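You operate a simulated robot arm through the tools that you are given. There is no shell and no other tool. Be economical: measure what you need, move in short steps, check, and stop when the job is done.

You are at the controls of a simulated robot arm. One attempt, no reset.

TASK
Change the letter board from joy to toy and tilt it up again.
Fine: lay it flat to swap; the new tile is in the round table drawer, the old one goes there; shut the drawer; leave the board's button and dial. Where these are worked on the way, their far stop is far enough and under half their travel is too little: letter board, round table drawer.

It is judged by the outcome, as a careful person would: the job done as asked, and still so three seconds after it is handed in. It fails if anything else is knocked over, pushed out of place, dropped, spilled or broken.

THE ROBOT
A 6-joint arm with a fingered hand, fixed in place. Base frame: the origin is at the foot of the arm, x ahead of it, y to its left, z up. Units: m, rad, N and s.
With the tool pointing down near the work surface it reaches from about 0.24 to 0.48 m from the base axis. Its first joint turns from -2.897 to 2.897 rad. Payload 2.3 kg.
The tool frame sits at the grasp point between the pads (the TCP): z along the fingers, y along the line on which they close. The tips reach 0.022 m beyond it. The gripper opens to 0.112 m. The gripper's body begins 0.06 m behind the TCP. The gripper is a hand of 3 fingers: y runs from the thumb to the fingers, the wrist lies at [0, 0, -0.218] in the tool frame, and closing takes about 1.5 s.
Orientation is that of the tool frame in the base frame, as [roll, pitch, yaw] about the fixed x, y, z axes, in that order (R = Rz(yaw) Ry(pitch) Rx(roll)). With the fingers straight down and closing along the base's y, the tool's x points along the base's -x, its y along +y and its z along -z.

THE INTERFACE
- The arm moves only by the tool drive_tool. Its argument "moves" is a list of rows, each a list of 6 numbers: the turn, a rotation vector about the tool's x, y, z in rad, then the shift along the tool's x, y, z in m. In form: [[rx, ry, rz, dx, dy, dz], ...]. A call has 1 to 10 rows; each row is the pose to reach, as a shift and turn from the pose commanded when the call began, along the tool's axes at that moment. "claw" is the finger opening in m, from 0 to 0.112, set as the call begins (left out, the last holds). Each row takes 0.2 s and may step no farther than 0.05 m and 0.15 rad from the row before; otherwise, or with a gripper value out of range, the whole call is refused. Where a pose cannot be reached the arm comes as near as it can. A force on the tool above 70 N (or 10 N above the force at the start of the call, whichever is more), or a blocked arm, ends the call early, and 0.2 s more pass. The fingers move at their own pace (about 0.072 m/s each) and stop on an object; they squeeze with about 25 N. The grip force told is the motor's: it shows also when the fingers shut on nothing. Time passes only in rows, and 0.2 s behind the last, so rows that repeat a pose let the fingers close. It gives the time, the measured TCP pose, the force on the tool (base axes), the opening and the grip force at its end, in the units of the frame above (readings bear some noise), with the torque about the TCP (base axes, N m) and any sound that the robot's microphone picked up, and new pictures: "pictures" is both (left out), scene, wrist or none.
- Cameras (640 x 400 px; columns grow to the right, rows downward): "scene" is fixed at [0.0518, 0.5016, 1.1234]; the picture's right is [-0.81, -0.59, 0.00], its down [-0.30, 0.42, -0.86] and it looks along [0.50, -0.69, -0.51] (base axes); focal length 214 px, centre (320, 200). "wrist" rides on the gripper at [0.066, 0.003, -0.081] in the tool frame; the picture's right is [-0.05, 1.00, 0.00], its down [-0.77, -0.04, -0.64] and it looks along [-0.63, -0.03, 0.77] (tool axes); focal length 275 px, centre (320, 200). There is no depth. A picture from a camera that has moved, and an enlarged one, comes with that camera's place and axes in the base frame and with its lens.
- lift_body(by): slides the trunk up (or, below 0, down) by that many m; the arm rides with it, the base frame stays. It gives what a move gives, with no picture.
- move_fingers(finger1, finger2, thumb_bend): sets how far each is bent, from 0 (flat) to 1 (curled in); at 0.3 the hand is open as for a grip, at 0.7 the pads meet at the TCP. One left out holds its place. A second passes; each finger stops where it meets its share of the squeeze, and holds until it gets a number again. A gripper value or a shape takes the hand back. It gives what a move gives, with no picture; readings hold the bend of each and the force on the fingers (four entries, about 0 where the hand has none), thumb and palm.
- preshape(shape): the hand has 3 fingers and takes this shape, open, in about a second: jaw (thumb against the fingers, like two jaws); tri (thumb and two fingers); tip (a fingertip pinch); poke (one finger out to press); point (the index stretched); flat (the hand flat); cup (the hand cupped); fist (a fist). The gripper value then closes the fingers along that shape, each until it touches; the sizes above hold for jaw. It gives what a move gives, with no picture.
- enlarge(camera, box): a new picture of the part [left, top, right, bottom] of that camera's present view, enlarged. No time passes.
- job_done(): hands the job in; it is judged then, once.

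Go step by step. Nothing tells you positions but the pictures and the camera data: compare them with the known pose of the tool, close in by small moves and look again before you grip or let go. The budget is 120 turns and 200 pictures, counting those below and the enlarged ones. Unless the task says otherwise, let go and move clear before handing in, and close with one line.

The tools are called as a command line: name --pt "numbers of a row" for each row, then --argument value for the rest, lists and objects as JSON in quotes. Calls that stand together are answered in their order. drive_tool: Moves the arm, as the interface text tells. Its arguments: {"type":"object","properties":{"moves":{"type":"array","items":{"type":"array","items":{"type":"number"}}},"claw":{"type":"number"},"pictures":{"type":"string","enum":["both","scene","wrist","none"]}},"required":["moves"]} The other tools are called the same way: lift_body (by) slides the trunk up or down; preshape (shape) gives the hand a shape; move_fingers (finger1, finger2, thumb_bend) moves the fingers one by one; enlarge (camera, box) takes an enlarged picture of a part of a camera's view; job_done () hands the job in.

At the start:

```text
time_s: 0.0
tool_pos: [0.3235, 0.0399, 1.079]
ee_rot: [3.141, 0.003, 3.139]
wrist_force: [0.9, 0.0, 0.4]
torque: [0.0, 0.02, 0.01]
opening: 0.1118
gripper_force: 0.0
shape: jaw
bend: [0.3, 0.3, 0.3]
finger forces: [0.1, 0.0, 0.0, 0.1, 0.0, 0.0]
trunk travel left (down, up): [-0.32, 0.27]
```

scene: 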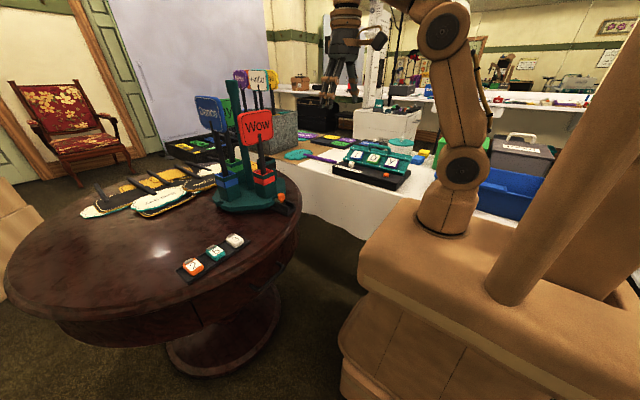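
wrist: 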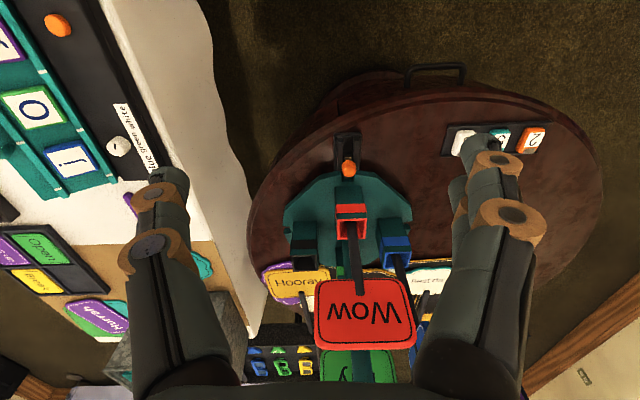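

I see a round table (with a handle on its edge) and a white table to the other side with the tilted letter board on a black base. I'll enlarge to look at the details first.

enlarge --camera "scene" --box '[290, 120, 430, 207]'

enlarge --camera "wrist" --box '[0, 0, 240, 240]'

enlarge --camera "scene" --box '[60, 180, 320, 380]'

enlarge --camera "wrist" --box '[320, 40, 600, 240]'

```text
4.57 times, centred on (360, 164) of scene
camera zoom: at [0.0518, 0.5016, 1.1234], right [-0.81, -0.59, 0.0], down [-0.3, 0.42, -0.86], along [0.5, -0.69, -0.51], focal length 980 px, centre (137, 367)
```

zoom: 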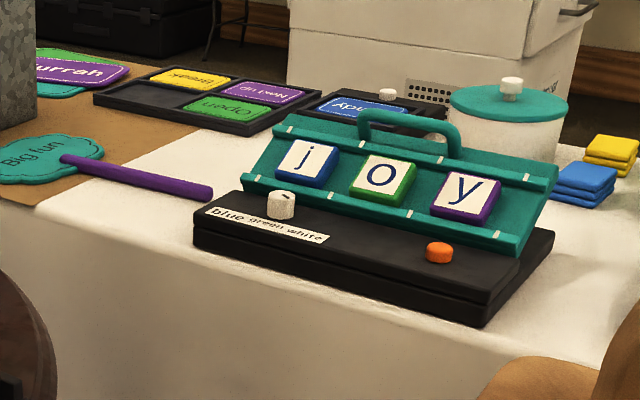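

```text
1.67 times, centred on (120, 120) of wrist
camera zoom: at [0.2576, 0.0432, 1.1602], right [0.05, 1.0, 0.0], down [0.77, -0.04, 0.64], along [0.64, -0.03, -0.77], focal length 459 px, centre (653, 333)
```

zoom: 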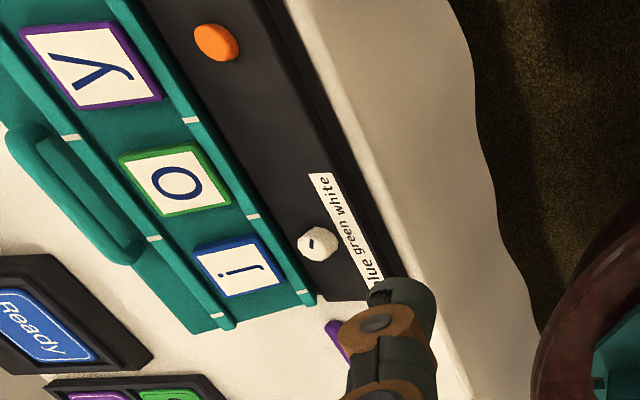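

```text
2.00 times, centred on (190, 280) of scene
camera zoom: at [0.0518, 0.5016, 1.1234], right [-0.81, -0.59, 0.0], down [-0.3, 0.42, -0.86], along [0.5, -0.69, -0.51], focal length 429 px, centre (580, 40)
```

zoom: 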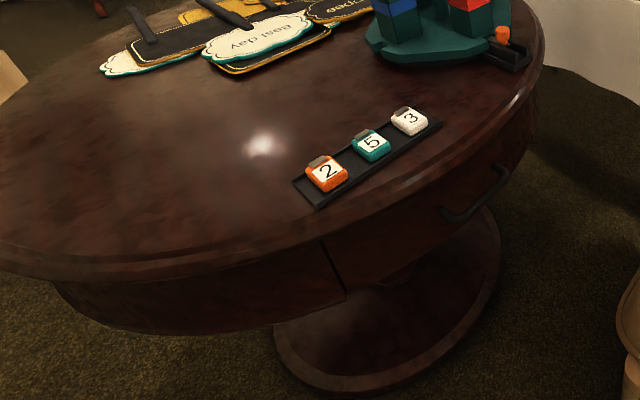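

```text
2.00 times, centred on (460, 140) of wrist
camera zoom: at [0.2576, 0.0432, 1.1602], right [0.05, 1.0, 0.0], down [0.77, -0.04, 0.64], along [0.64, -0.03, -0.77], focal length 551 px, centre (40, 320)
```

zoom: 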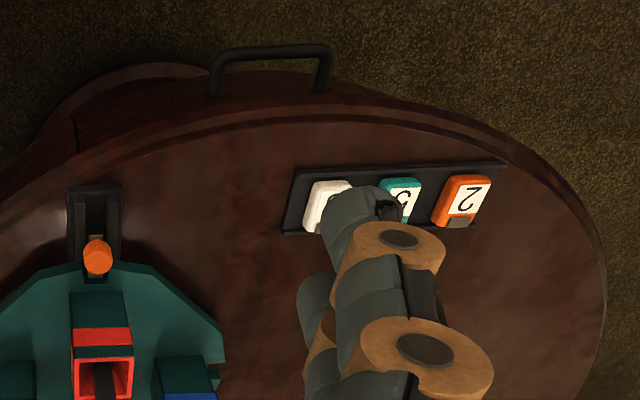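

The board (J-O-Y tiles) sits on the white table at about x 0.3–0.43, y −0.25 to −0.41, z about 0.78, facing +y. I'll turn the wrist so the camera looks at it and get a closer look.

drive_tool --pt "0 0 0.15 0.002 -0.018 0.008" --pt "0 0 0.3 0.004 -0.036 0.016" --pt "0 0 0.45 0.006 -0.054 0.024" --pt "0 0 0.6 0.008 -0.072 0.032" --pt "0 0 0.75 0.01 -0.09 0.04" --pt "0 0 0.9 0.01 -0.108 0.048" --pt "0 0 1.05 0.01 -0.126 0.056" --pt "0 0 1.2 0.01 -0.144 0.064" --pt "0 0 1.32 0.01 -0.162 0.072" --pt "0 0 1.32 0.01 -0.18 0.08"

```text
time_s: 2.2
tool_pos: [0.3121, -0.1413, 1.0005]
ee_rot: [3.139, 0.0, 1.818]
wrist_force: [0.6, -0.8, 0.0]
torque: [-0.01, 0.0, 0.04]
opening: 0.1116
gripper_force: 0.2
shape: jaw
bend: [0.3, 0.3, 0.3]
finger forces: [0.0, 0.0, 0.0, 0.0, 0.0, 0.0]
trunk travel left (down, up): [-0.32, 0.27]
camera wrist: at [0.2993, -0.0776, 1.0811], right [0.98, 0.2, 0.0], down [0.15, -0.76, 0.63], along [0.13, -0.62, -0.77], focal length 275 px, centre (320, 200)
```

scene: 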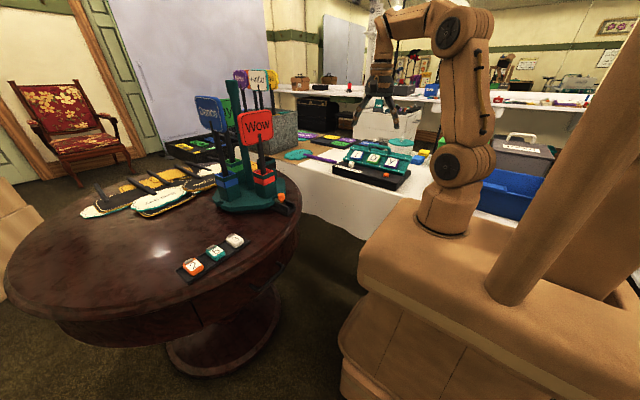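
wrist: 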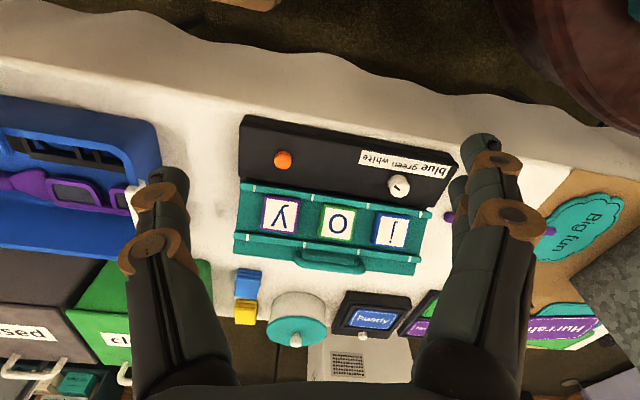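

enlarge --camera "wrist" --box '[220, 100, 480, 290]'

enlarge --camera "scene" --box '[325, 140, 415, 196]'

```text
2.11 times, centred on (350, 195) of wrist
camera zoom: at [0.2993, -0.0776, 1.0811], right [0.98, 0.2, 0.0], down [0.15, -0.76, 0.63], along [0.13, -0.62, -0.77], focal length 580 px, centre (257, 210)
```

zoom: 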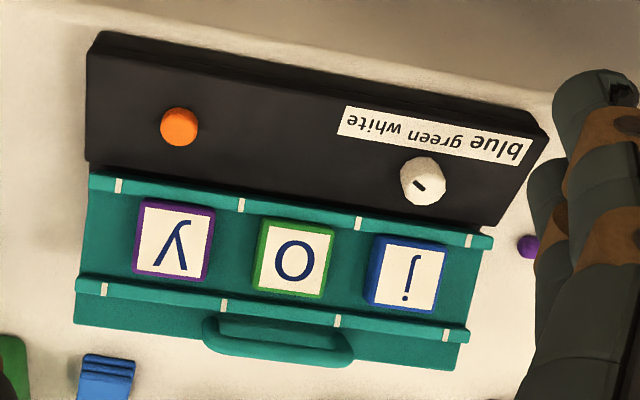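

```text
7.11 times, centred on (370, 168) of scene
camera zoom: at [0.0518, 0.5016, 1.1234], right [-0.81, -0.59, 0.0], down [-0.3, 0.42, -0.86], along [0.5, -0.69, -0.51], focal length 1525 px, centre (-36, 428)
```

zoom: 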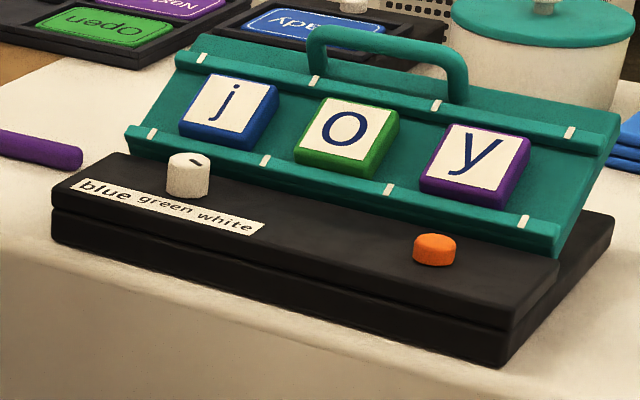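

The board is aligned with x: hinge edge around y −0.30, tilted about 30°, black base extending behind it for it to lie on. I'll close the hand and go above the near upper rail (x≈0.27, y≈−0.375) to press it flat there.

drive_tool --pt "0 0 0.05 -0.036 -0.017 0.013" --pt "0 0 0.1 -0.072 -0.034 0.026" --pt "0 0 0.15 -0.108 -0.05 0.04" --pt "0 0 0.2 -0.144 -0.067 0.053" --pt "0 0 0.247 -0.18 -0.083 0.066" --pt "0 0 0.247 -0.216 -0.1 0.08" --pt "0 0 0.247 -0.216 -0.1 0.08" --claw 0

```text
time_s: 3.8
tool_pos: [0.2776, -0.3525, 0.9088]
ee_rot: [3.139, -0.001, 1.572]
wrist_force: [-0.5, 0.6, 0.3]
torque: [-0.01, 0.0, -0.03]
opening: 0.0003
gripper_force: 24.7
shape: jaw
bend: [0.67, 0.67, 0.75]
finger forces: [0.0, 0.0, 0.1, 0.0, 0.0, 0.0]
out of reach, approached as far as the arm can: row 6, 7
trunk travel left (down, up): [-0.32, 0.27]
camera wrist: at [0.2803, -0.2853, 0.9907], right [1.0, -0.04, 0.0], down [-0.04, -0.77, 0.63], along [-0.03, -0.63, -0.77], focal length 275 px, centre (320, 200)
```

scene: 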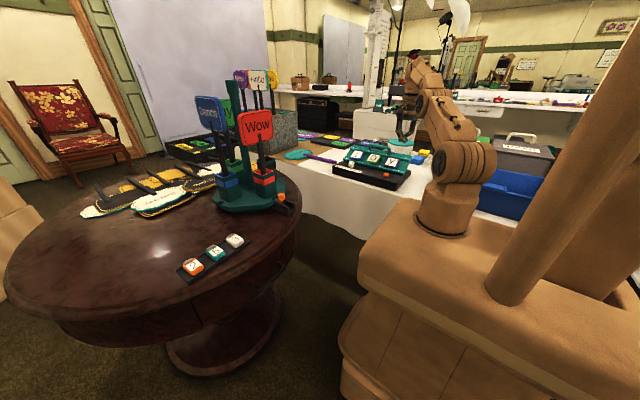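
wrist: 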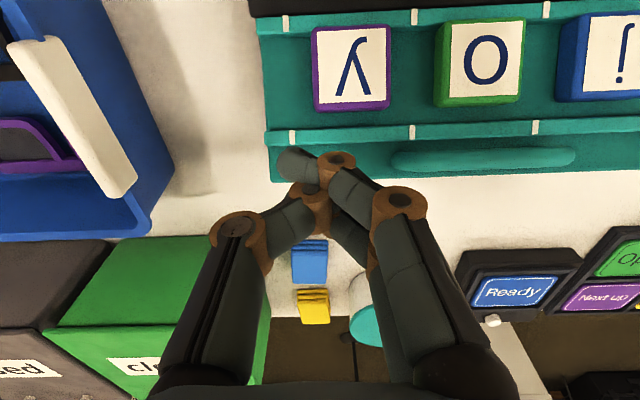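

The arm is near its radial limit here; lowering gives more reach. I'll go down toward the rail and check.

drive_tool --pt "0 0 0 -0.004 0 0.015" --pt "0 0 0 -0.01 0 0.03" --pt "0 0 0 -0.014 0 0.042" --pictures "wrist"

```text
time_s: 4.6
tool_pos: [0.2766, -0.364, 0.8686]
ee_rot: [3.139, -0.001, 1.571]
wrist_force: [0.2, -0.1, 0.5]
torque: [0.02, -0.01, -0.03]
opening: 0.0002
gripper_force: 24.6
shape: jaw
bend: [0.67, 0.67, 0.75]
finger forces: [0.0, 0.0, 0.0, 0.1, 0.1, 0.0]
trunk travel left (down, up): [-0.32, 0.27]
camera wrist: at [0.2804, -0.298, 0.9487], right [1.0, -0.05, 0.0], down [-0.04, -0.77, 0.63], along [-0.03, -0.63, -0.77], focal length 275 px, centre (320, 200)
```

wrist: 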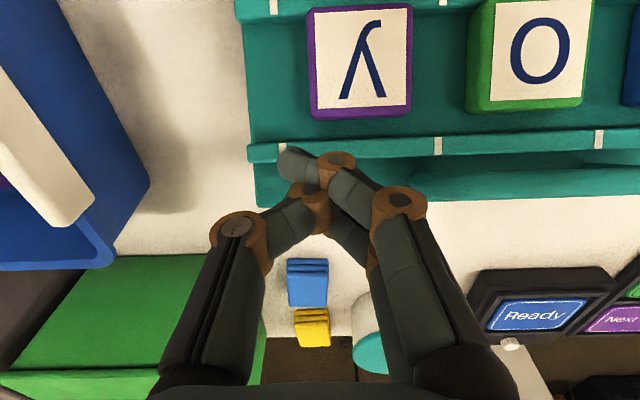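

Fingertips are above the upper rail's near end; pressing down gently in steps.

drive_tool --pt "0 0 0 0 0 0.008" --pt "0 0 0 0 0 0.016" --pt "0 0 0 0 0 0.024" --pt "0 0 0 0 0 0.032" --pictures "both"

```text
time_s: 5.6
tool_pos: [0.2755, -0.3652, 0.8363]
ee_rot: [3.14, -0.001, 1.574]
wrist_force: [1.0, 0.7, -0.7]
torque: [0.01, 0.0, 0.01]
opening: 0.0
gripper_force: 25.4
shape: jaw
bend: [0.67, 0.67, 0.75]
finger forces: [0.0, 0.1, 0.0, 0.0, 0.0, 0.0]
trunk travel left (down, up): [-0.32, 0.27]
camera wrist: at [0.2797, -0.2988, 0.9171], right [1.0, -0.04, 0.0], down [-0.04, -0.77, 0.63], along [-0.03, -0.63, -0.77], focal length 275 px, centre (320, 200)
```

scene: 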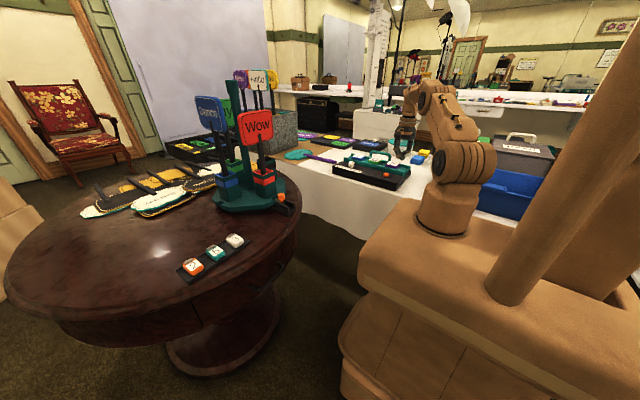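
wrist: 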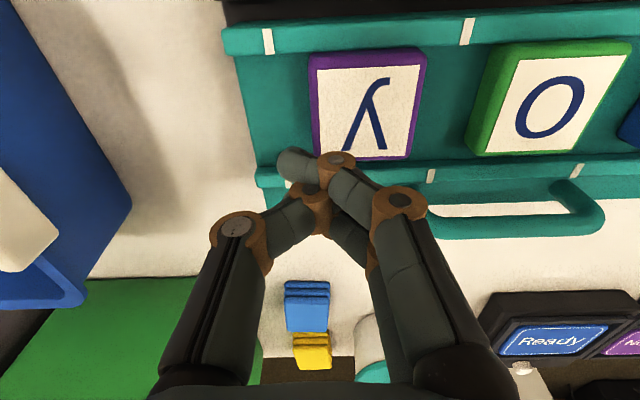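

enlarge --camera "scene" --box '[315, 125, 435, 200]'

```text
5.33 times, centred on (375, 162) of scene
camera zoom: at [0.0518, 0.5016, 1.1234], right [-0.81, -0.59, 0.0], down [-0.3, 0.42, -0.86], along [0.5, -0.69, -0.51], focal length 1144 px, centre (27, 400)
```

zoom: 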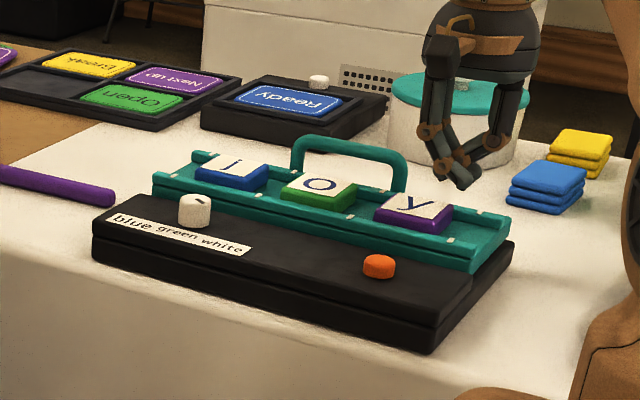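

It folded readily and looks nearly flat, with the handle upright. I'll press a bit further to make sure it is at its stop.

drive_tool --pt "0 0 0 0 0 0.006" --pt "0 0 0 0 0 0.012" --pt "0 0 0 0 0 0.018" --pictures "wrist"

enlarge --camera "scene" --box '[315, 125, 435, 200]'

```text
time_s: 6.4
tool_pos: [0.2751, -0.3661, 0.818]
ee_rot: [3.14, -0.001, 1.573]
wrist_force: [-0.2, 1.5, -0.4]
torque: [0.0, -0.02, 0.01]
opening: 0.0
gripper_force: 25.0
shape: jaw
bend: [0.67, 0.67, 0.75]
finger forces: [0.0, 0.1, 0.0, 0.1, 0.0, 0.0]
trunk travel left (down, up): [-0.32, 0.27]
camera wrist: at [0.279, -0.2994, 0.8991], right [1.0, -0.04, 0.0], down [-0.03, -0.77, 0.64], along [-0.03, -0.63, -0.77], focal length 275 px, centre (320, 200)
```

wrist: 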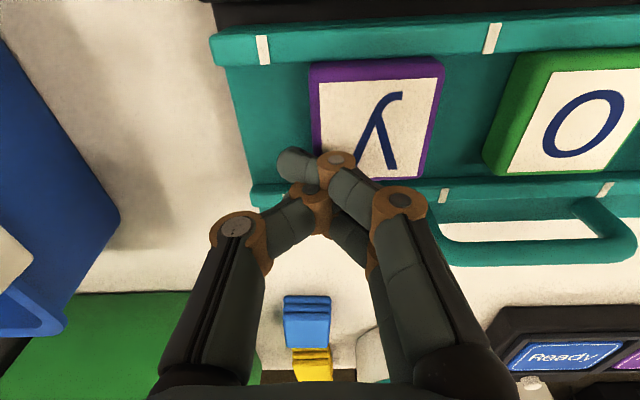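

```text
5.33 times, centred on (375, 162) of scene
camera zoom: at [0.0518, 0.5016, 1.1234], right [-0.81, -0.59, 0.0], down [-0.3, 0.42, -0.86], along [0.5, -0.69, -0.51], focal length 1144 px, centre (27, 400)
```

zoom: 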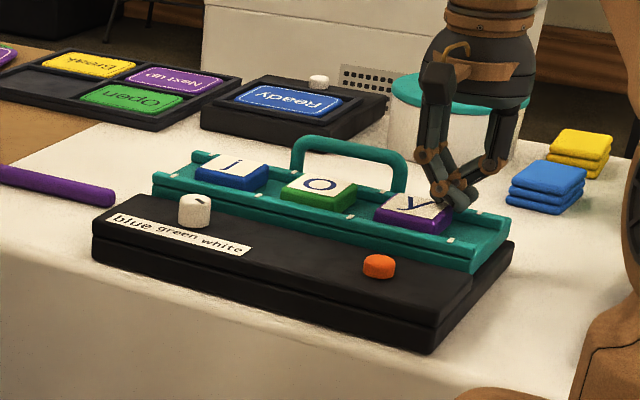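

The board lies flat. Now I lift clear and swing left to look at the round table's drawer.

drive_tool --pt "0 0 0 0 0 -0.045" --pt "0 0 0 0 0 -0.09" --pt "0 0 -0.15 0.02 0 -0.13" --pt "0 0 -0.3 0.05 0 -0.16" --pt "0 0 -0.45 0.095 0 -0.18" --pt "0 0 -0.6 0.145 0 -0.18" --pt "0 0 -0.75 0.19 0 -0.18" --pt "0 0 -0.9 0.24 0 -0.18" --pt "0 0 -1.05 0.285 0.0 -0.18" --pt "0 0 -1.2 0.33 0 -0.18" --pictures "none"

drive_tool --pt "0 0 -0.1 0 0.05 0" --pt "0 0 -0.2 0 0.1 0" --pt "0 0 -0.3 0.0 0.15 0" --pt "0 0 -0.37 0.0 0.2 0" --pt "0 0 -0.37 0 0.23 0.02"

```text
time_s: 8.6
tool_pos: [0.2759, -0.0336, 0.9999]
ee_rot: [3.14, 0.0, 2.775]
wrist_force: [-0.2, 0.4, 0.8]
torque: [-0.03, 0.02, -0.01]
opening: 0.0
gripper_force: 24.8
shape: jaw
bend: [0.67, 0.67, 0.75]
finger forces: [0.0, 0.1, 0.0, 0.0, 0.0, 0.0]
out of reach, approached as far as the arm can: row 2, 3, 4
trunk travel left (down, up): [-0.32, 0.27]
```

```text
time_s: 9.8
tool_pos: [0.3594, 0.1776, 0.977]
ee_rot: [3.139, 0.0, -3.14]
wrist_force: [0.0, -1.2, 0.3]
torque: [0.01, 0.02, -0.01]
opening: 0.0
gripper_force: 25.3
shape: jaw
bend: [0.67, 0.67, 0.75]
finger forces: [0.0, 0.0, 0.0, 0.0, 0.0, 0.0]
trunk travel left (down, up): [-0.32, 0.27]
camera wrist: at [0.2941, 0.1818, 1.0579], right [0.04, 1.0, 0.0], down [0.77, -0.04, 0.64], along [0.64, -0.03, -0.77], focal length 275 px, centre (320, 200)
```

scene: 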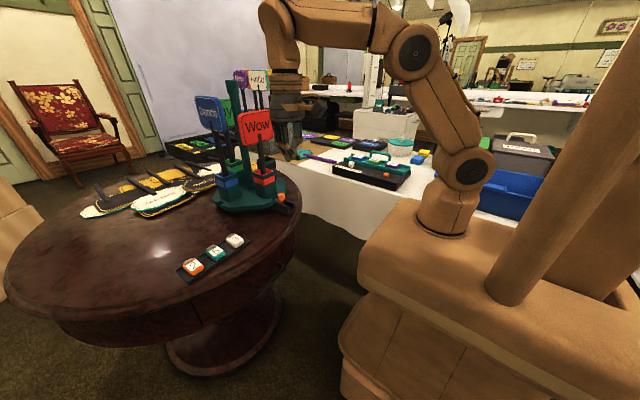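
wrist: 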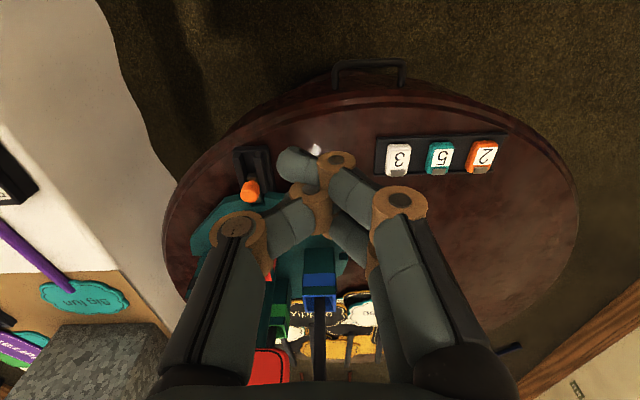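

Drawer handle is at about (0.41, 0.256, 0.61). I'll draw back, open the fingers, and lower the trunk to see it closely.

drive_tool --pt "0 0 0 0.035 0.02 0" --pt "0 0 0 0.07 0.045 0" --pt "0 0 0 0.105 0.075 0" --pt "0 0 0 0.105 0.075 0" --claw 0.112 --pictures "none"

lift_body --by -0.17

drive_tool --pt "0 0 0 0 0 0"

```text
time_s: 10.8
tool_pos: [0.2535, 0.2568, 0.9805]
ee_rot: [3.14, 0.002, -3.14]
wrist_force: [-0.1, 0.0, 0.1]
torque: [-0.03, 0.02, -0.01]
opening: 0.1121
gripper_force: 0.0
shape: jaw
bend: [0.3, 0.3, 0.3]
finger forces: [0.0, 0.1, 0.1, 0.0, 0.1, 0.0]
trunk travel left (down, up): [-0.32, 0.27]
```

```text
time_s: 12.7
tool_pos: [0.2533, 0.2566, 0.8107]
ee_rot: [3.14, 0.001, -3.139]
wrist_force: [-0.4, 0.3, 0.3]
torque: [-0.02, 0.01, 0.0]
opening: 0.1119
gripper_force: 0.1
shape: jaw
bend: [0.3, 0.3, 0.3]
finger forces: [0.1, 0.1, 0.0, 0.0, 0.0, 0.0]
trunk travel left (down, up): [-0.15, 0.44]
```

```text
time_s: 13.1
tool_pos: [0.2549, 0.2562, 0.8098]
ee_rot: [3.139, 0.002, -3.14]
wrist_force: [-0.3, 0.3, 0.0]
torque: [0.01, -0.04, -0.01]
opening: 0.1121
gripper_force: 0.0
shape: jaw
bend: [0.3, 0.3, 0.3]
finger forces: [0.0, 0.0, 0.0, 0.0, 0.1, 0.0]
trunk travel left (down, up): [-0.15, 0.44]
camera wrist: at [0.1887, 0.2597, 0.8909], right [0.05, 1.0, 0.0], down [0.77, -0.04, 0.64], along [0.64, -0.03, -0.77], focal length 275 px, centre (320, 200)
```

scene: 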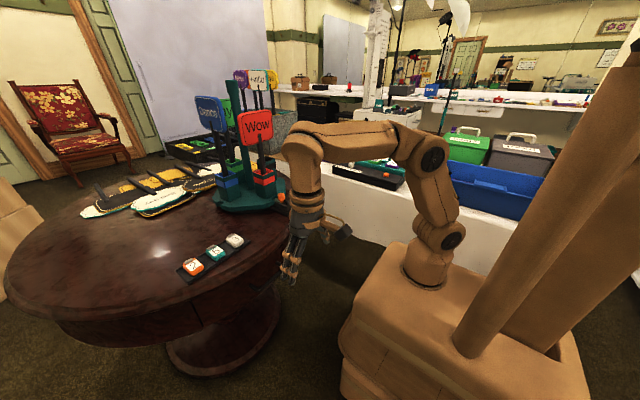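
wrist: 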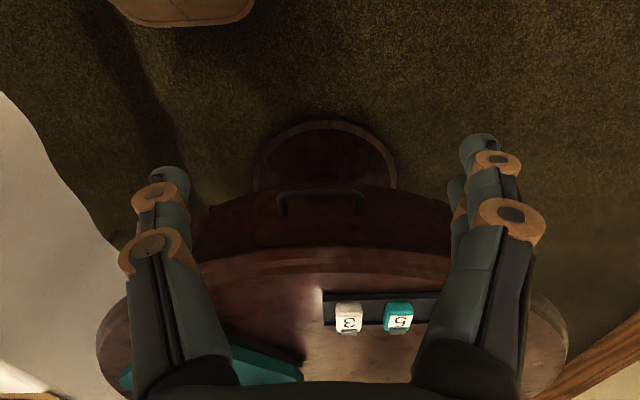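

enlarge --camera "wrist" --box '[190, 160, 450, 320]'

```text
2.46 times, centred on (320, 240) of wrist
camera zoom: at [0.1887, 0.2597, 0.8909], right [0.05, 1.0, 0.0], down [0.77, -0.04, 0.64], along [0.64, -0.03, -0.77], focal length 678 px, centre (320, 102)
```

zoom: 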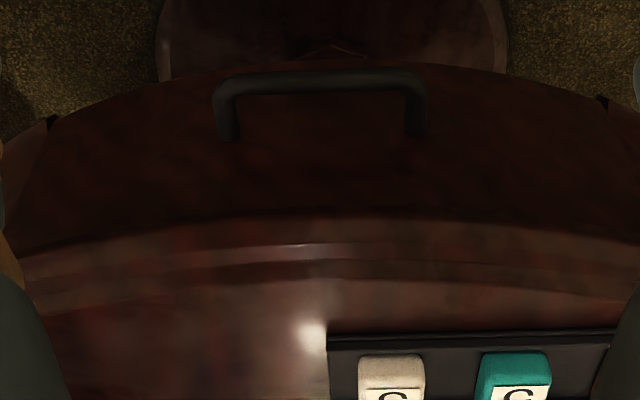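

The handle bar is at (0.401, 0.252, 0.618), 0.107 wide, protruding ~0.04, just under the overhanging rim. I'll turn the hand so the jaws straddle the bar and then tilt forward to approach from the front.

drive_tool --pt "0 0 -0.15 0 0 0" --pt "0 0 -0.3 0 0 0" --pt "0 0 -0.45 0 0 0" --pt "0 0 -0.6 0 0 0" --pt "0 0 -0.75 0 0 0" --pt "0 0 -0.9 0 0 0" --pt "0 0 -1.05 0 0 0" --pt "0 0 -1.2 0 0 0" --pt "0 0 -1.35 0 0 0" --pt "0 0 -1.5 0 0 0" --claw 0.06 --pictures "none"

drive_tool --pt "0.0 0 -0.07 0 0 0" --pt "0.15 0 -0.07 0 0 0.02" --pt "0.3 0 -0.07 0 0 0.04" --pt "0.45 0 -0.07 0 0 0.06" --pt "0.6 0 -0.07 0 0 0.08" --pt "0.75 0 -0.07 0 0 0.1" --pt "0.9 0 -0.07 0 0 0.12"

```text
time_s: 15.3
tool_pos: [0.2552, 0.2566, 0.8093]
ee_rot: [-3.138, 0.004, -1.638]
wrist_force: [-0.5, 0.1, 1.1]
torque: [-0.02, 0.0, -0.01]
opening: 0.0606
gripper_force: 0.0
shape: jaw
bend: [0.72, 0.72, 0.7]
finger forces: [0.1, 0.0, 0.1, 0.0, 0.1, 0.1]
trunk travel left (down, up): [-0.15, 0.44]
```

```text
time_s: 16.9
tool_pos: [0.2548, 0.2573, 0.6885]
ee_rot: [-2.24, -0.029, -1.575]
wrist_force: [-0.6, 0.1, 0.2]
torque: [-0.03, -0.02, 0.01]
opening: 0.0603
gripper_force: 0.0
shape: jaw
bend: [0.72, 0.72, 0.7]
finger forces: [0.0, 0.0, 0.1, 0.0, 0.0, 0.0]
trunk travel left (down, up): [-0.15, 0.44]
camera wrist: at [0.1894, 0.1933, 0.7392], right [-0.62, 0.03, -0.78], down [-0.47, 0.79, 0.4], along [0.63, 0.62, -0.47], focal length 275 px, centre (320, 200)
```

scene: 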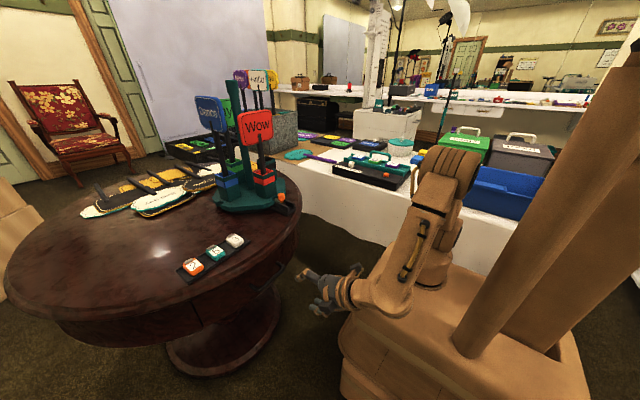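
wrist: 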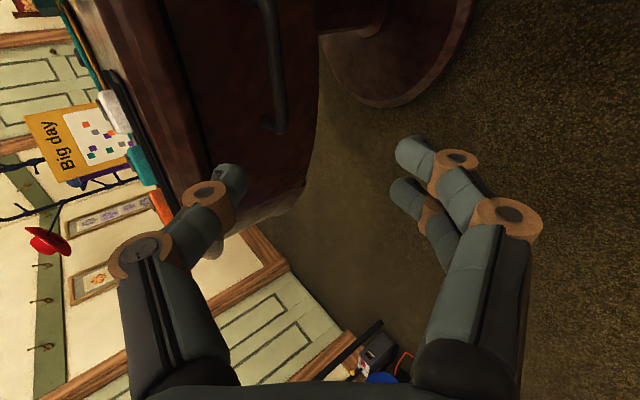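

The hand is tilted well; I'll align and advance most of the way with a smaller opening, then look.

drive_tool --pt "0 0 0 0.005 -0.018 0.02" --pt "0 0 0 0.005 -0.036 0.05" --pt "0 0 0 0.005 -0.036 0.08" --pt "0 0 0 0.005 -0.036 0.105" --claw 0.042

enlarge --camera "scene" --box '[200, 230, 360, 330]'

```text
time_s: 17.9
tool_pos: [0.3571, 0.2487, 0.6549]
ee_rot: [-2.24, -0.03, -1.579]
wrist_force: [-0.2, 0.1, -0.6]
torque: [0.01, -0.03, 0.0]
opening: 0.0425
gripper_force: 0.0
shape: jaw
bend: [0.73, 0.73, 0.7]
finger forces: [0.0, 0.0, 0.1, 0.0, 0.0, 0.0]
trunk travel left (down, up): [-0.15, 0.44]
camera wrist: at [0.2924, 0.1847, 0.7039], right [-0.62, 0.03, -0.78], down [-0.47, 0.79, 0.4], along [0.63, 0.62, -0.47], focal length 275 px, centre (320, 200)
```

scene: 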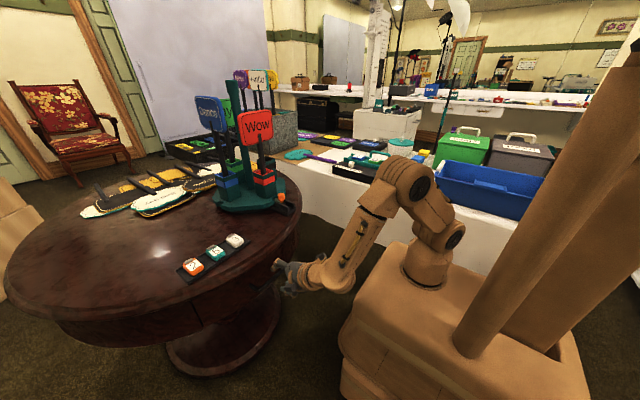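
wrist: 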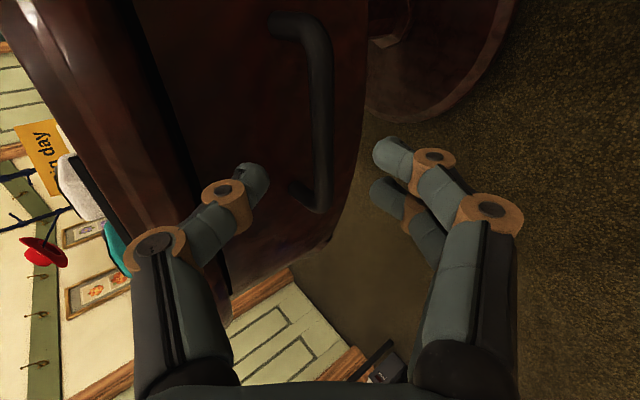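

```text
4.00 times, centred on (280, 280) of scene
camera zoom: at [0.0518, 0.5016, 1.1234], right [-0.81, -0.59, 0.0], down [-0.3, 0.42, -0.86], along [0.5, -0.69, -0.51], focal length 858 px, centre (480, -120)
```

zoom: 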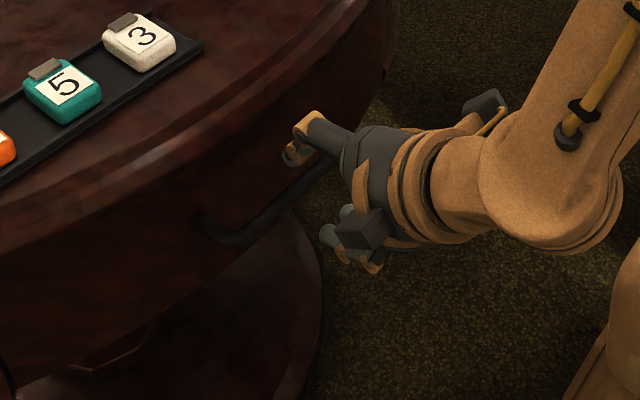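

The bar lies centred between the jaws. Advancing 4.5 cm along the fingers.

drive_tool --pt "0 0 0 0 0 0.015" --pt "0 0 0 0 0 0.03" --pt "0 0 0 0 0 0.044"

enlarge --camera "scene" --box '[200, 230, 360, 330]'

```text
time_s: 18.7
tool_pos: [0.3933, 0.2498, 0.6265]
ee_rot: [-2.242, -0.029, -1.579]
wrist_force: [0.1, -0.4, -0.3]
torque: [0.01, -0.01, 0.02]
opening: 0.0425
gripper_force: 0.0
shape: jaw
bend: [0.73, 0.73, 0.7]
finger forces: [0.0, 0.0, 0.0, 0.1, 0.1, 0.1]
trunk travel left (down, up): [-0.15, 0.44]
camera wrist: at [0.3287, 0.1831, 0.6765], right [-0.62, 0.03, -0.78], down [-0.47, 0.79, 0.4], along [0.63, 0.62, -0.47], focal length 275 px, centre (320, 200)
```

scene: 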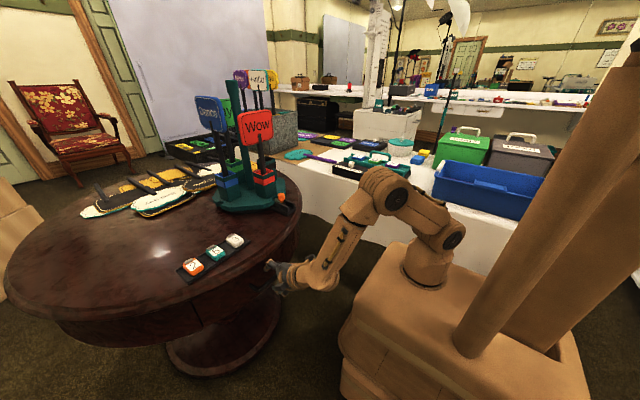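
wrist: 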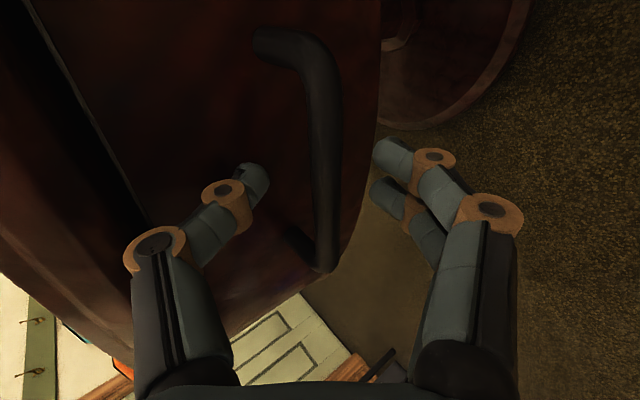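

```text
4.00 times, centred on (280, 280) of scene
camera zoom: at [0.0518, 0.5016, 1.1234], right [-0.81, -0.59, 0.0], down [-0.3, 0.42, -0.86], along [0.5, -0.69, -0.51], focal length 858 px, centre (480, -120)
```

zoom: 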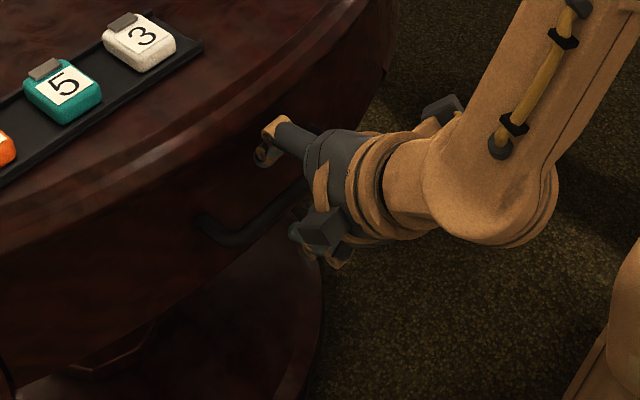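

Bar is about 12 mm beyond the grasp point; a further 7 mm then close.

drive_tool --pt "0 0 0 0 0 0.007" --pt "0 0 0 0 0 0.007" --pictures "none"

drive_tool --pt "0 0 0 0 0 0.007" --pt "0 0 0 0 0 0.007" --pt "0 0 0 0 0 0.007" --pt "0 0 0 0 0 0.007" --pt "0 0 0 0 0 0.007" --claw 0

```text
time_s: 19.3
tool_pos: [0.3979, 0.2465, 0.6234]
ee_rot: [-2.241, -0.029, -1.58]
wrist_force: [-3.1, 1.3, 1.5]
torque: [-0.01, -0.06, 0.0]
opening: 0.0411
gripper_force: 0.0
shape: jaw
bend: [0.73, 0.73, 0.7]
finger forces: [0.0, 0.0, 0.0, 0.1, 3.1, 0.0]
trunk travel left (down, up): [-0.15, 0.44]
```

```text
time_s: 20.5
tool_pos: [0.4037, 0.2485, 0.6176]
ee_rot: [-2.242, -0.031, -1.58]
wrist_force: [-5.4, -0.6, -11.1]
torque: [0.02, -0.05, -0.02]
opening: 0.0
gripper_force: 25.2
shape: jaw
bend: [0.63, 0.64, 0.74]
finger forces: [5.3, 4.9, 0.1, 0.1, 0.0, 0.0]
trunk travel left (down, up): [-0.15, 0.44]
camera wrist: at [0.339, 0.1838, 0.6673], right [-0.62, 0.03, -0.78], down [-0.47, 0.79, 0.4], along [0.63, 0.62, -0.48], focal length 275 px, centre (320, 200)
```

scene: 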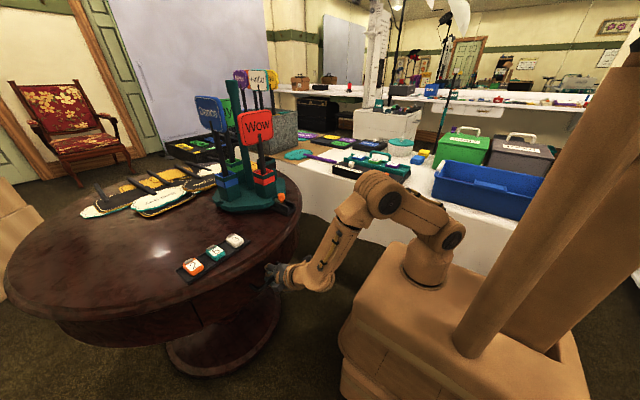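
wrist: 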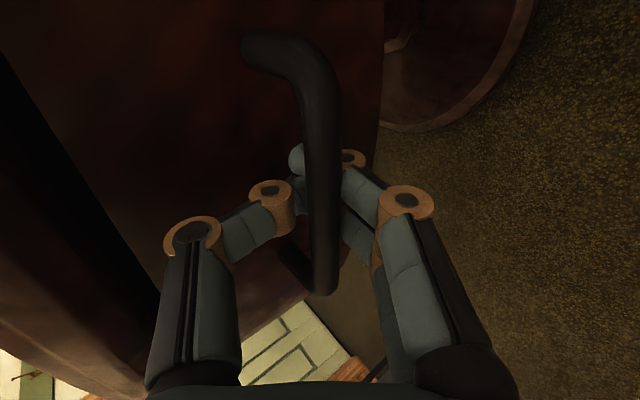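

The fingers have closed around behind the bar — a hook. Pulling straight toward −x.

drive_tool --pt "0 0 0 0 0.0093 -0.0117" --pt "0 0 0 0 0.0186 -0.0235" --pt "0 0 0 0 0.028 -0.0352" --pt "0 0 0 0 0.0372 -0.047"

```text
time_s: 21.5
tool_pos: [0.343, 0.2486, 0.617]
ee_rot: [-2.242, -0.028, -1.581]
wrist_force: [0.4, -0.1, -6.6]
torque: [0.03, -0.02, 0.01]
opening: 0.0
gripper_force: 24.9
shape: jaw
bend: [0.63, 0.64, 0.74]
finger forces: [2.8, 2.8, 0.0, 0.0, 0.1, 0.0]
trunk travel left (down, up): [-0.15, 0.44]
camera wrist: at [0.2792, 0.1835, 0.6663], right [-0.62, 0.03, -0.78], down [-0.47, 0.79, 0.4], along [0.63, 0.62, -0.47], focal length 275 px, centre (320, 200)
```

scene: 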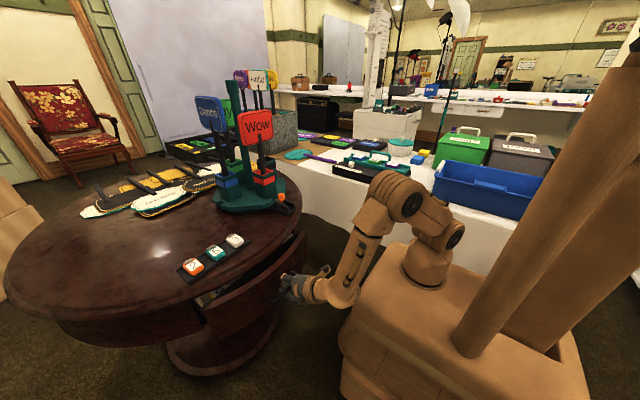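
wrist: 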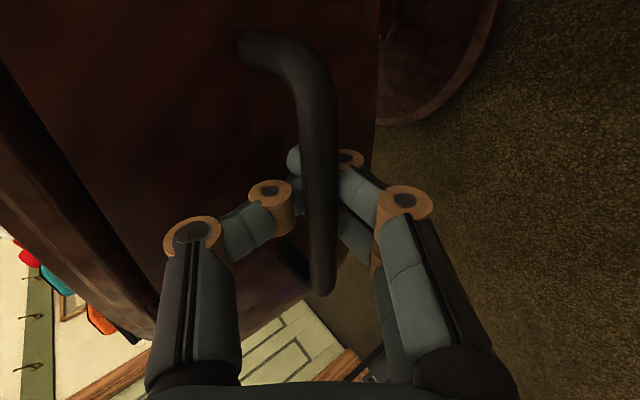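

The drawer slides out. Continuing the pull.

drive_tool --pt "0 0 0 0 0.0093 -0.0117" --pt "0 0 0 0 0.0186 -0.0235" --pt "0 0 0 0 0.028 -0.0352" --pt "0 0 0 0 0.0372 -0.047" --pt "0 0 0 0 0.0465 -0.0587"

enlarge --camera "scene" --box '[160, 220, 400, 370]'

```text
time_s: 22.7
tool_pos: [0.2695, 0.2497, 0.6186]
ee_rot: [-2.243, -0.027, -1.579]
wrist_force: [-0.6, -6.1, -10.7]
torque: [-0.02, -0.05, 0.04]
opening: 0.0003
gripper_force: 24.6
shape: jaw
bend: [0.63, 0.64, 0.74]
finger forces: [4.3, 4.5, 0.0, 0.0, 0.0, 0.0]
trunk travel left (down, up): [-0.15, 0.44]
camera wrist: at [0.2049, 0.1852, 0.6669], right [-0.62, 0.03, -0.78], down [-0.47, 0.79, 0.4], along [0.63, 0.62, -0.47], focal length 275 px, centre (320, 200)
```

scene: 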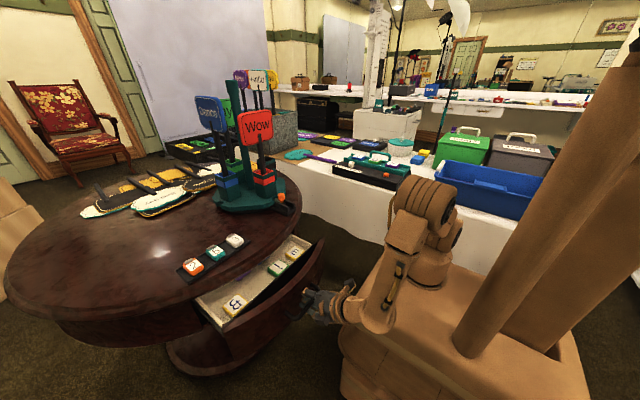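
wrist: 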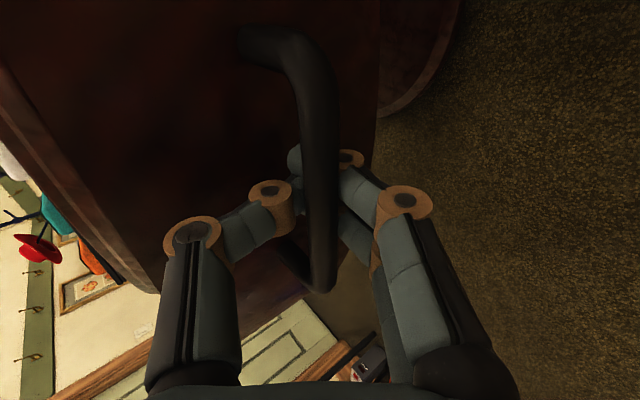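

```text
2.67 times, centred on (280, 295) of scene
camera zoom: at [0.0518, 0.5016, 1.1234], right [-0.81, -0.59, 0.0], down [-0.3, 0.42, -0.86], along [0.5, -0.69, -0.51], focal length 572 px, centre (427, -53)
```

zoom: 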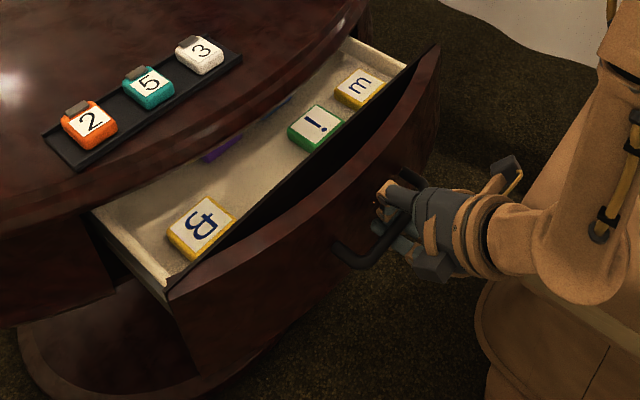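

Tiles are inside (B, !, m, and others further back). Pull a bit more.

drive_tool --pt "0 0 0 0 0.0093 -0.0117" --pt "0 0 0 0 0.0186 -0.0235" --pt "0 0 0 0 0.028 -0.0352" --pt "0 0 0 0 0.0372 -0.047" --pictures "scene"

enlarge --camera "scene" --box '[160, 220, 400, 370]'

```text
time_s: 23.7
tool_pos: [0.2106, 0.2506, 0.6169]
ee_rot: [-2.241, -0.028, -1.579]
wrist_force: [-0.1, -6.8, -9.6]
torque: [0.01, -0.02, 0.03]
opening: 0.0
gripper_force: 24.7
shape: jaw
bend: [0.63, 0.63, 0.74]
finger forces: [3.5, 3.6, 0.0, 0.0, 0.0, 0.0]
trunk travel left (down, up): [-0.15, 0.44]
```

scene: 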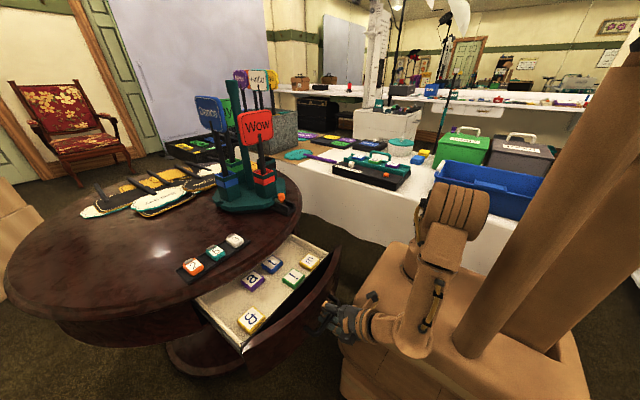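

```text
2.67 times, centred on (280, 295) of scene
camera zoom: at [0.0518, 0.5016, 1.1234], right [-0.81, -0.59, 0.0], down [-0.3, 0.42, -0.86], along [0.5, -0.69, -0.51], focal length 572 px, centre (427, -53)
```

zoom: 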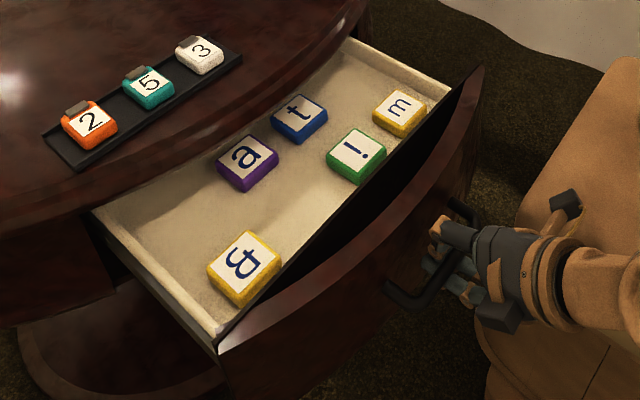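

I see the blue "t" tile in the back row, around x≈0.46, still just under the table rim. I'll pull a bit more, watching the gap to the robot's own base.

drive_tool --pt "0 0 0 0 0.0062 -0.0078" --pt "0 0 0 0 0.0124 -0.0157" --pt "0 0 0 0 0.0186 -0.0235" --pictures "both"

enlarge --camera "scene" --box '[200, 220, 440, 370]'

```text
time_s: 24.5
tool_pos: [0.1799, 0.2501, 0.6174]
ee_rot: [-2.241, -0.028, -1.58]
wrist_force: [-0.4, -8.3, -12.2]
torque: [0.02, -0.02, 0.04]
opening: 0.0001
gripper_force: 24.8
shape: jaw
bend: [0.63, 0.63, 0.74]
finger forces: [4.5, 4.7, 0.0, 0.1, 0.0, 0.0]
trunk travel left (down, up): [-0.15, 0.44]
camera wrist: at [0.1147, 0.1861, 0.6671], right [-0.62, 0.03, -0.78], down [-0.47, 0.79, 0.4], along [0.63, 0.62, -0.47], focal length 275 px, centre (320, 200)
```

scene: 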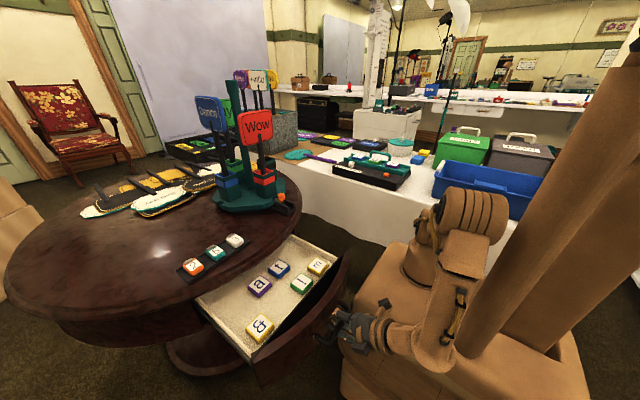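
wrist: 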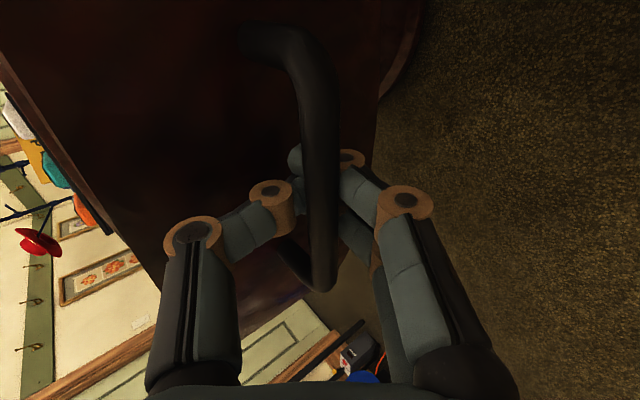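

```text
2.67 times, centred on (320, 295) of scene
camera zoom: at [0.0518, 0.5016, 1.1234], right [-0.81, -0.59, 0.0], down [-0.3, 0.42, -0.86], along [0.5, -0.69, -0.51], focal length 572 px, centre (320, -53)
```

zoom: 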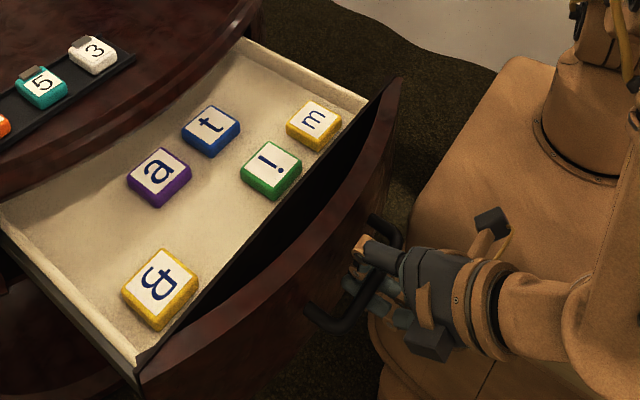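

The drawer is open ~0.22 m and "t" is now accessible. I'll release the handle and back off diagonally.

drive_tool --pt "0 0 0 0 0 0" --pt "0 0 0 0 0 0" --pt "0 0 0 0 0 -0.0" --pt "0 0 0 0 0 -0.0" --pt "0 0 0 0 0 0.0" --claw 0.045 --pictures "wrist"

```text
time_s: 25.7
tool_pos: [0.18, 0.2499, 0.6181]
ee_rot: [-2.24, -0.027, -1.58]
wrist_force: [-0.6, -0.5, -0.5]
torque: [-0.03, 0.0, -0.03]
opening: 0.0443
gripper_force: 0.0
shape: jaw
bend: [0.73, 0.73, 0.7]
finger forces: [0.1, 0.1, 0.0, 0.1, 0.1, 0.1]
trunk travel left (down, up): [-0.15, 0.44]
camera wrist: at [0.1147, 0.1864, 0.6673], right [-0.62, 0.03, -0.78], down [-0.47, 0.79, 0.4], along [0.63, 0.62, -0.47], focal length 275 px, centre (320, 200)
```

wrist: 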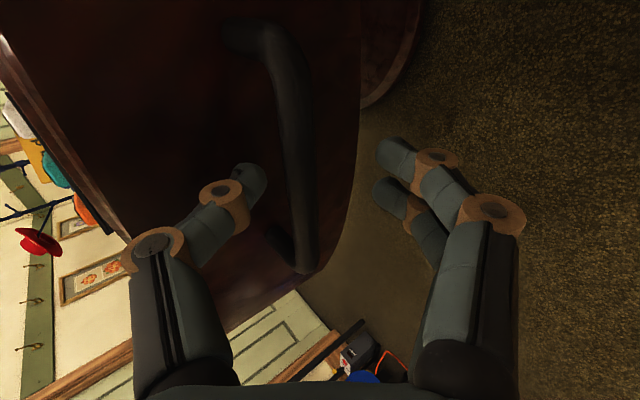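

drive_tool --pt "0 0 0 0 0 -0.015" --pt "0 0 0 0 0 -0.03" --pt "0 0 0 0 0 -0.045" --pt "0 0 0 0 -0.02 -0.065" --pt "0 0 0 0 -0.05 -0.09" --pt "0 0 0 0 -0.085 -0.12" --pt "0 0 0 0 -0.115 -0.145" --pictures "both"

```text
time_s: 27.3
tool_pos: [0.1368, 0.2574, 0.8009]
ee_rot: [-2.241, -0.028, -1.578]
wrist_force: [0.3, 0.1, -0.7]
torque: [0.03, 0.0, 0.0]
opening: 0.0444
gripper_force: 0.0
shape: jaw
bend: [0.73, 0.73, 0.7]
finger forces: [0.0, 0.0, 0.1, 0.0, 0.0, 0.0]
trunk travel left (down, up): [-0.15, 0.44]
camera wrist: at [0.0721, 0.1928, 0.8503], right [-0.62, 0.03, -0.78], down [-0.47, 0.79, 0.4], along [0.63, 0.62, -0.47], focal length 275 px, centre (320, 200)
```

scene: 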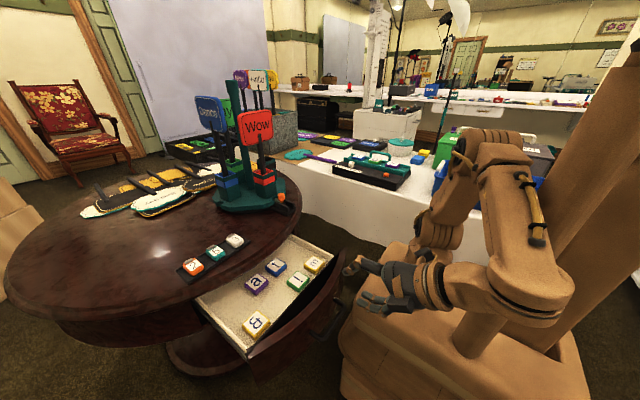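
wrist: 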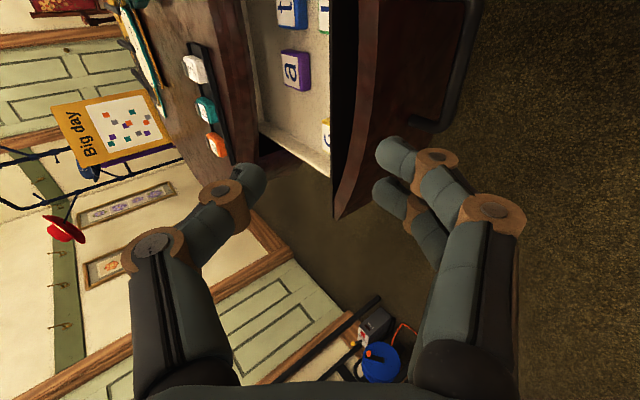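

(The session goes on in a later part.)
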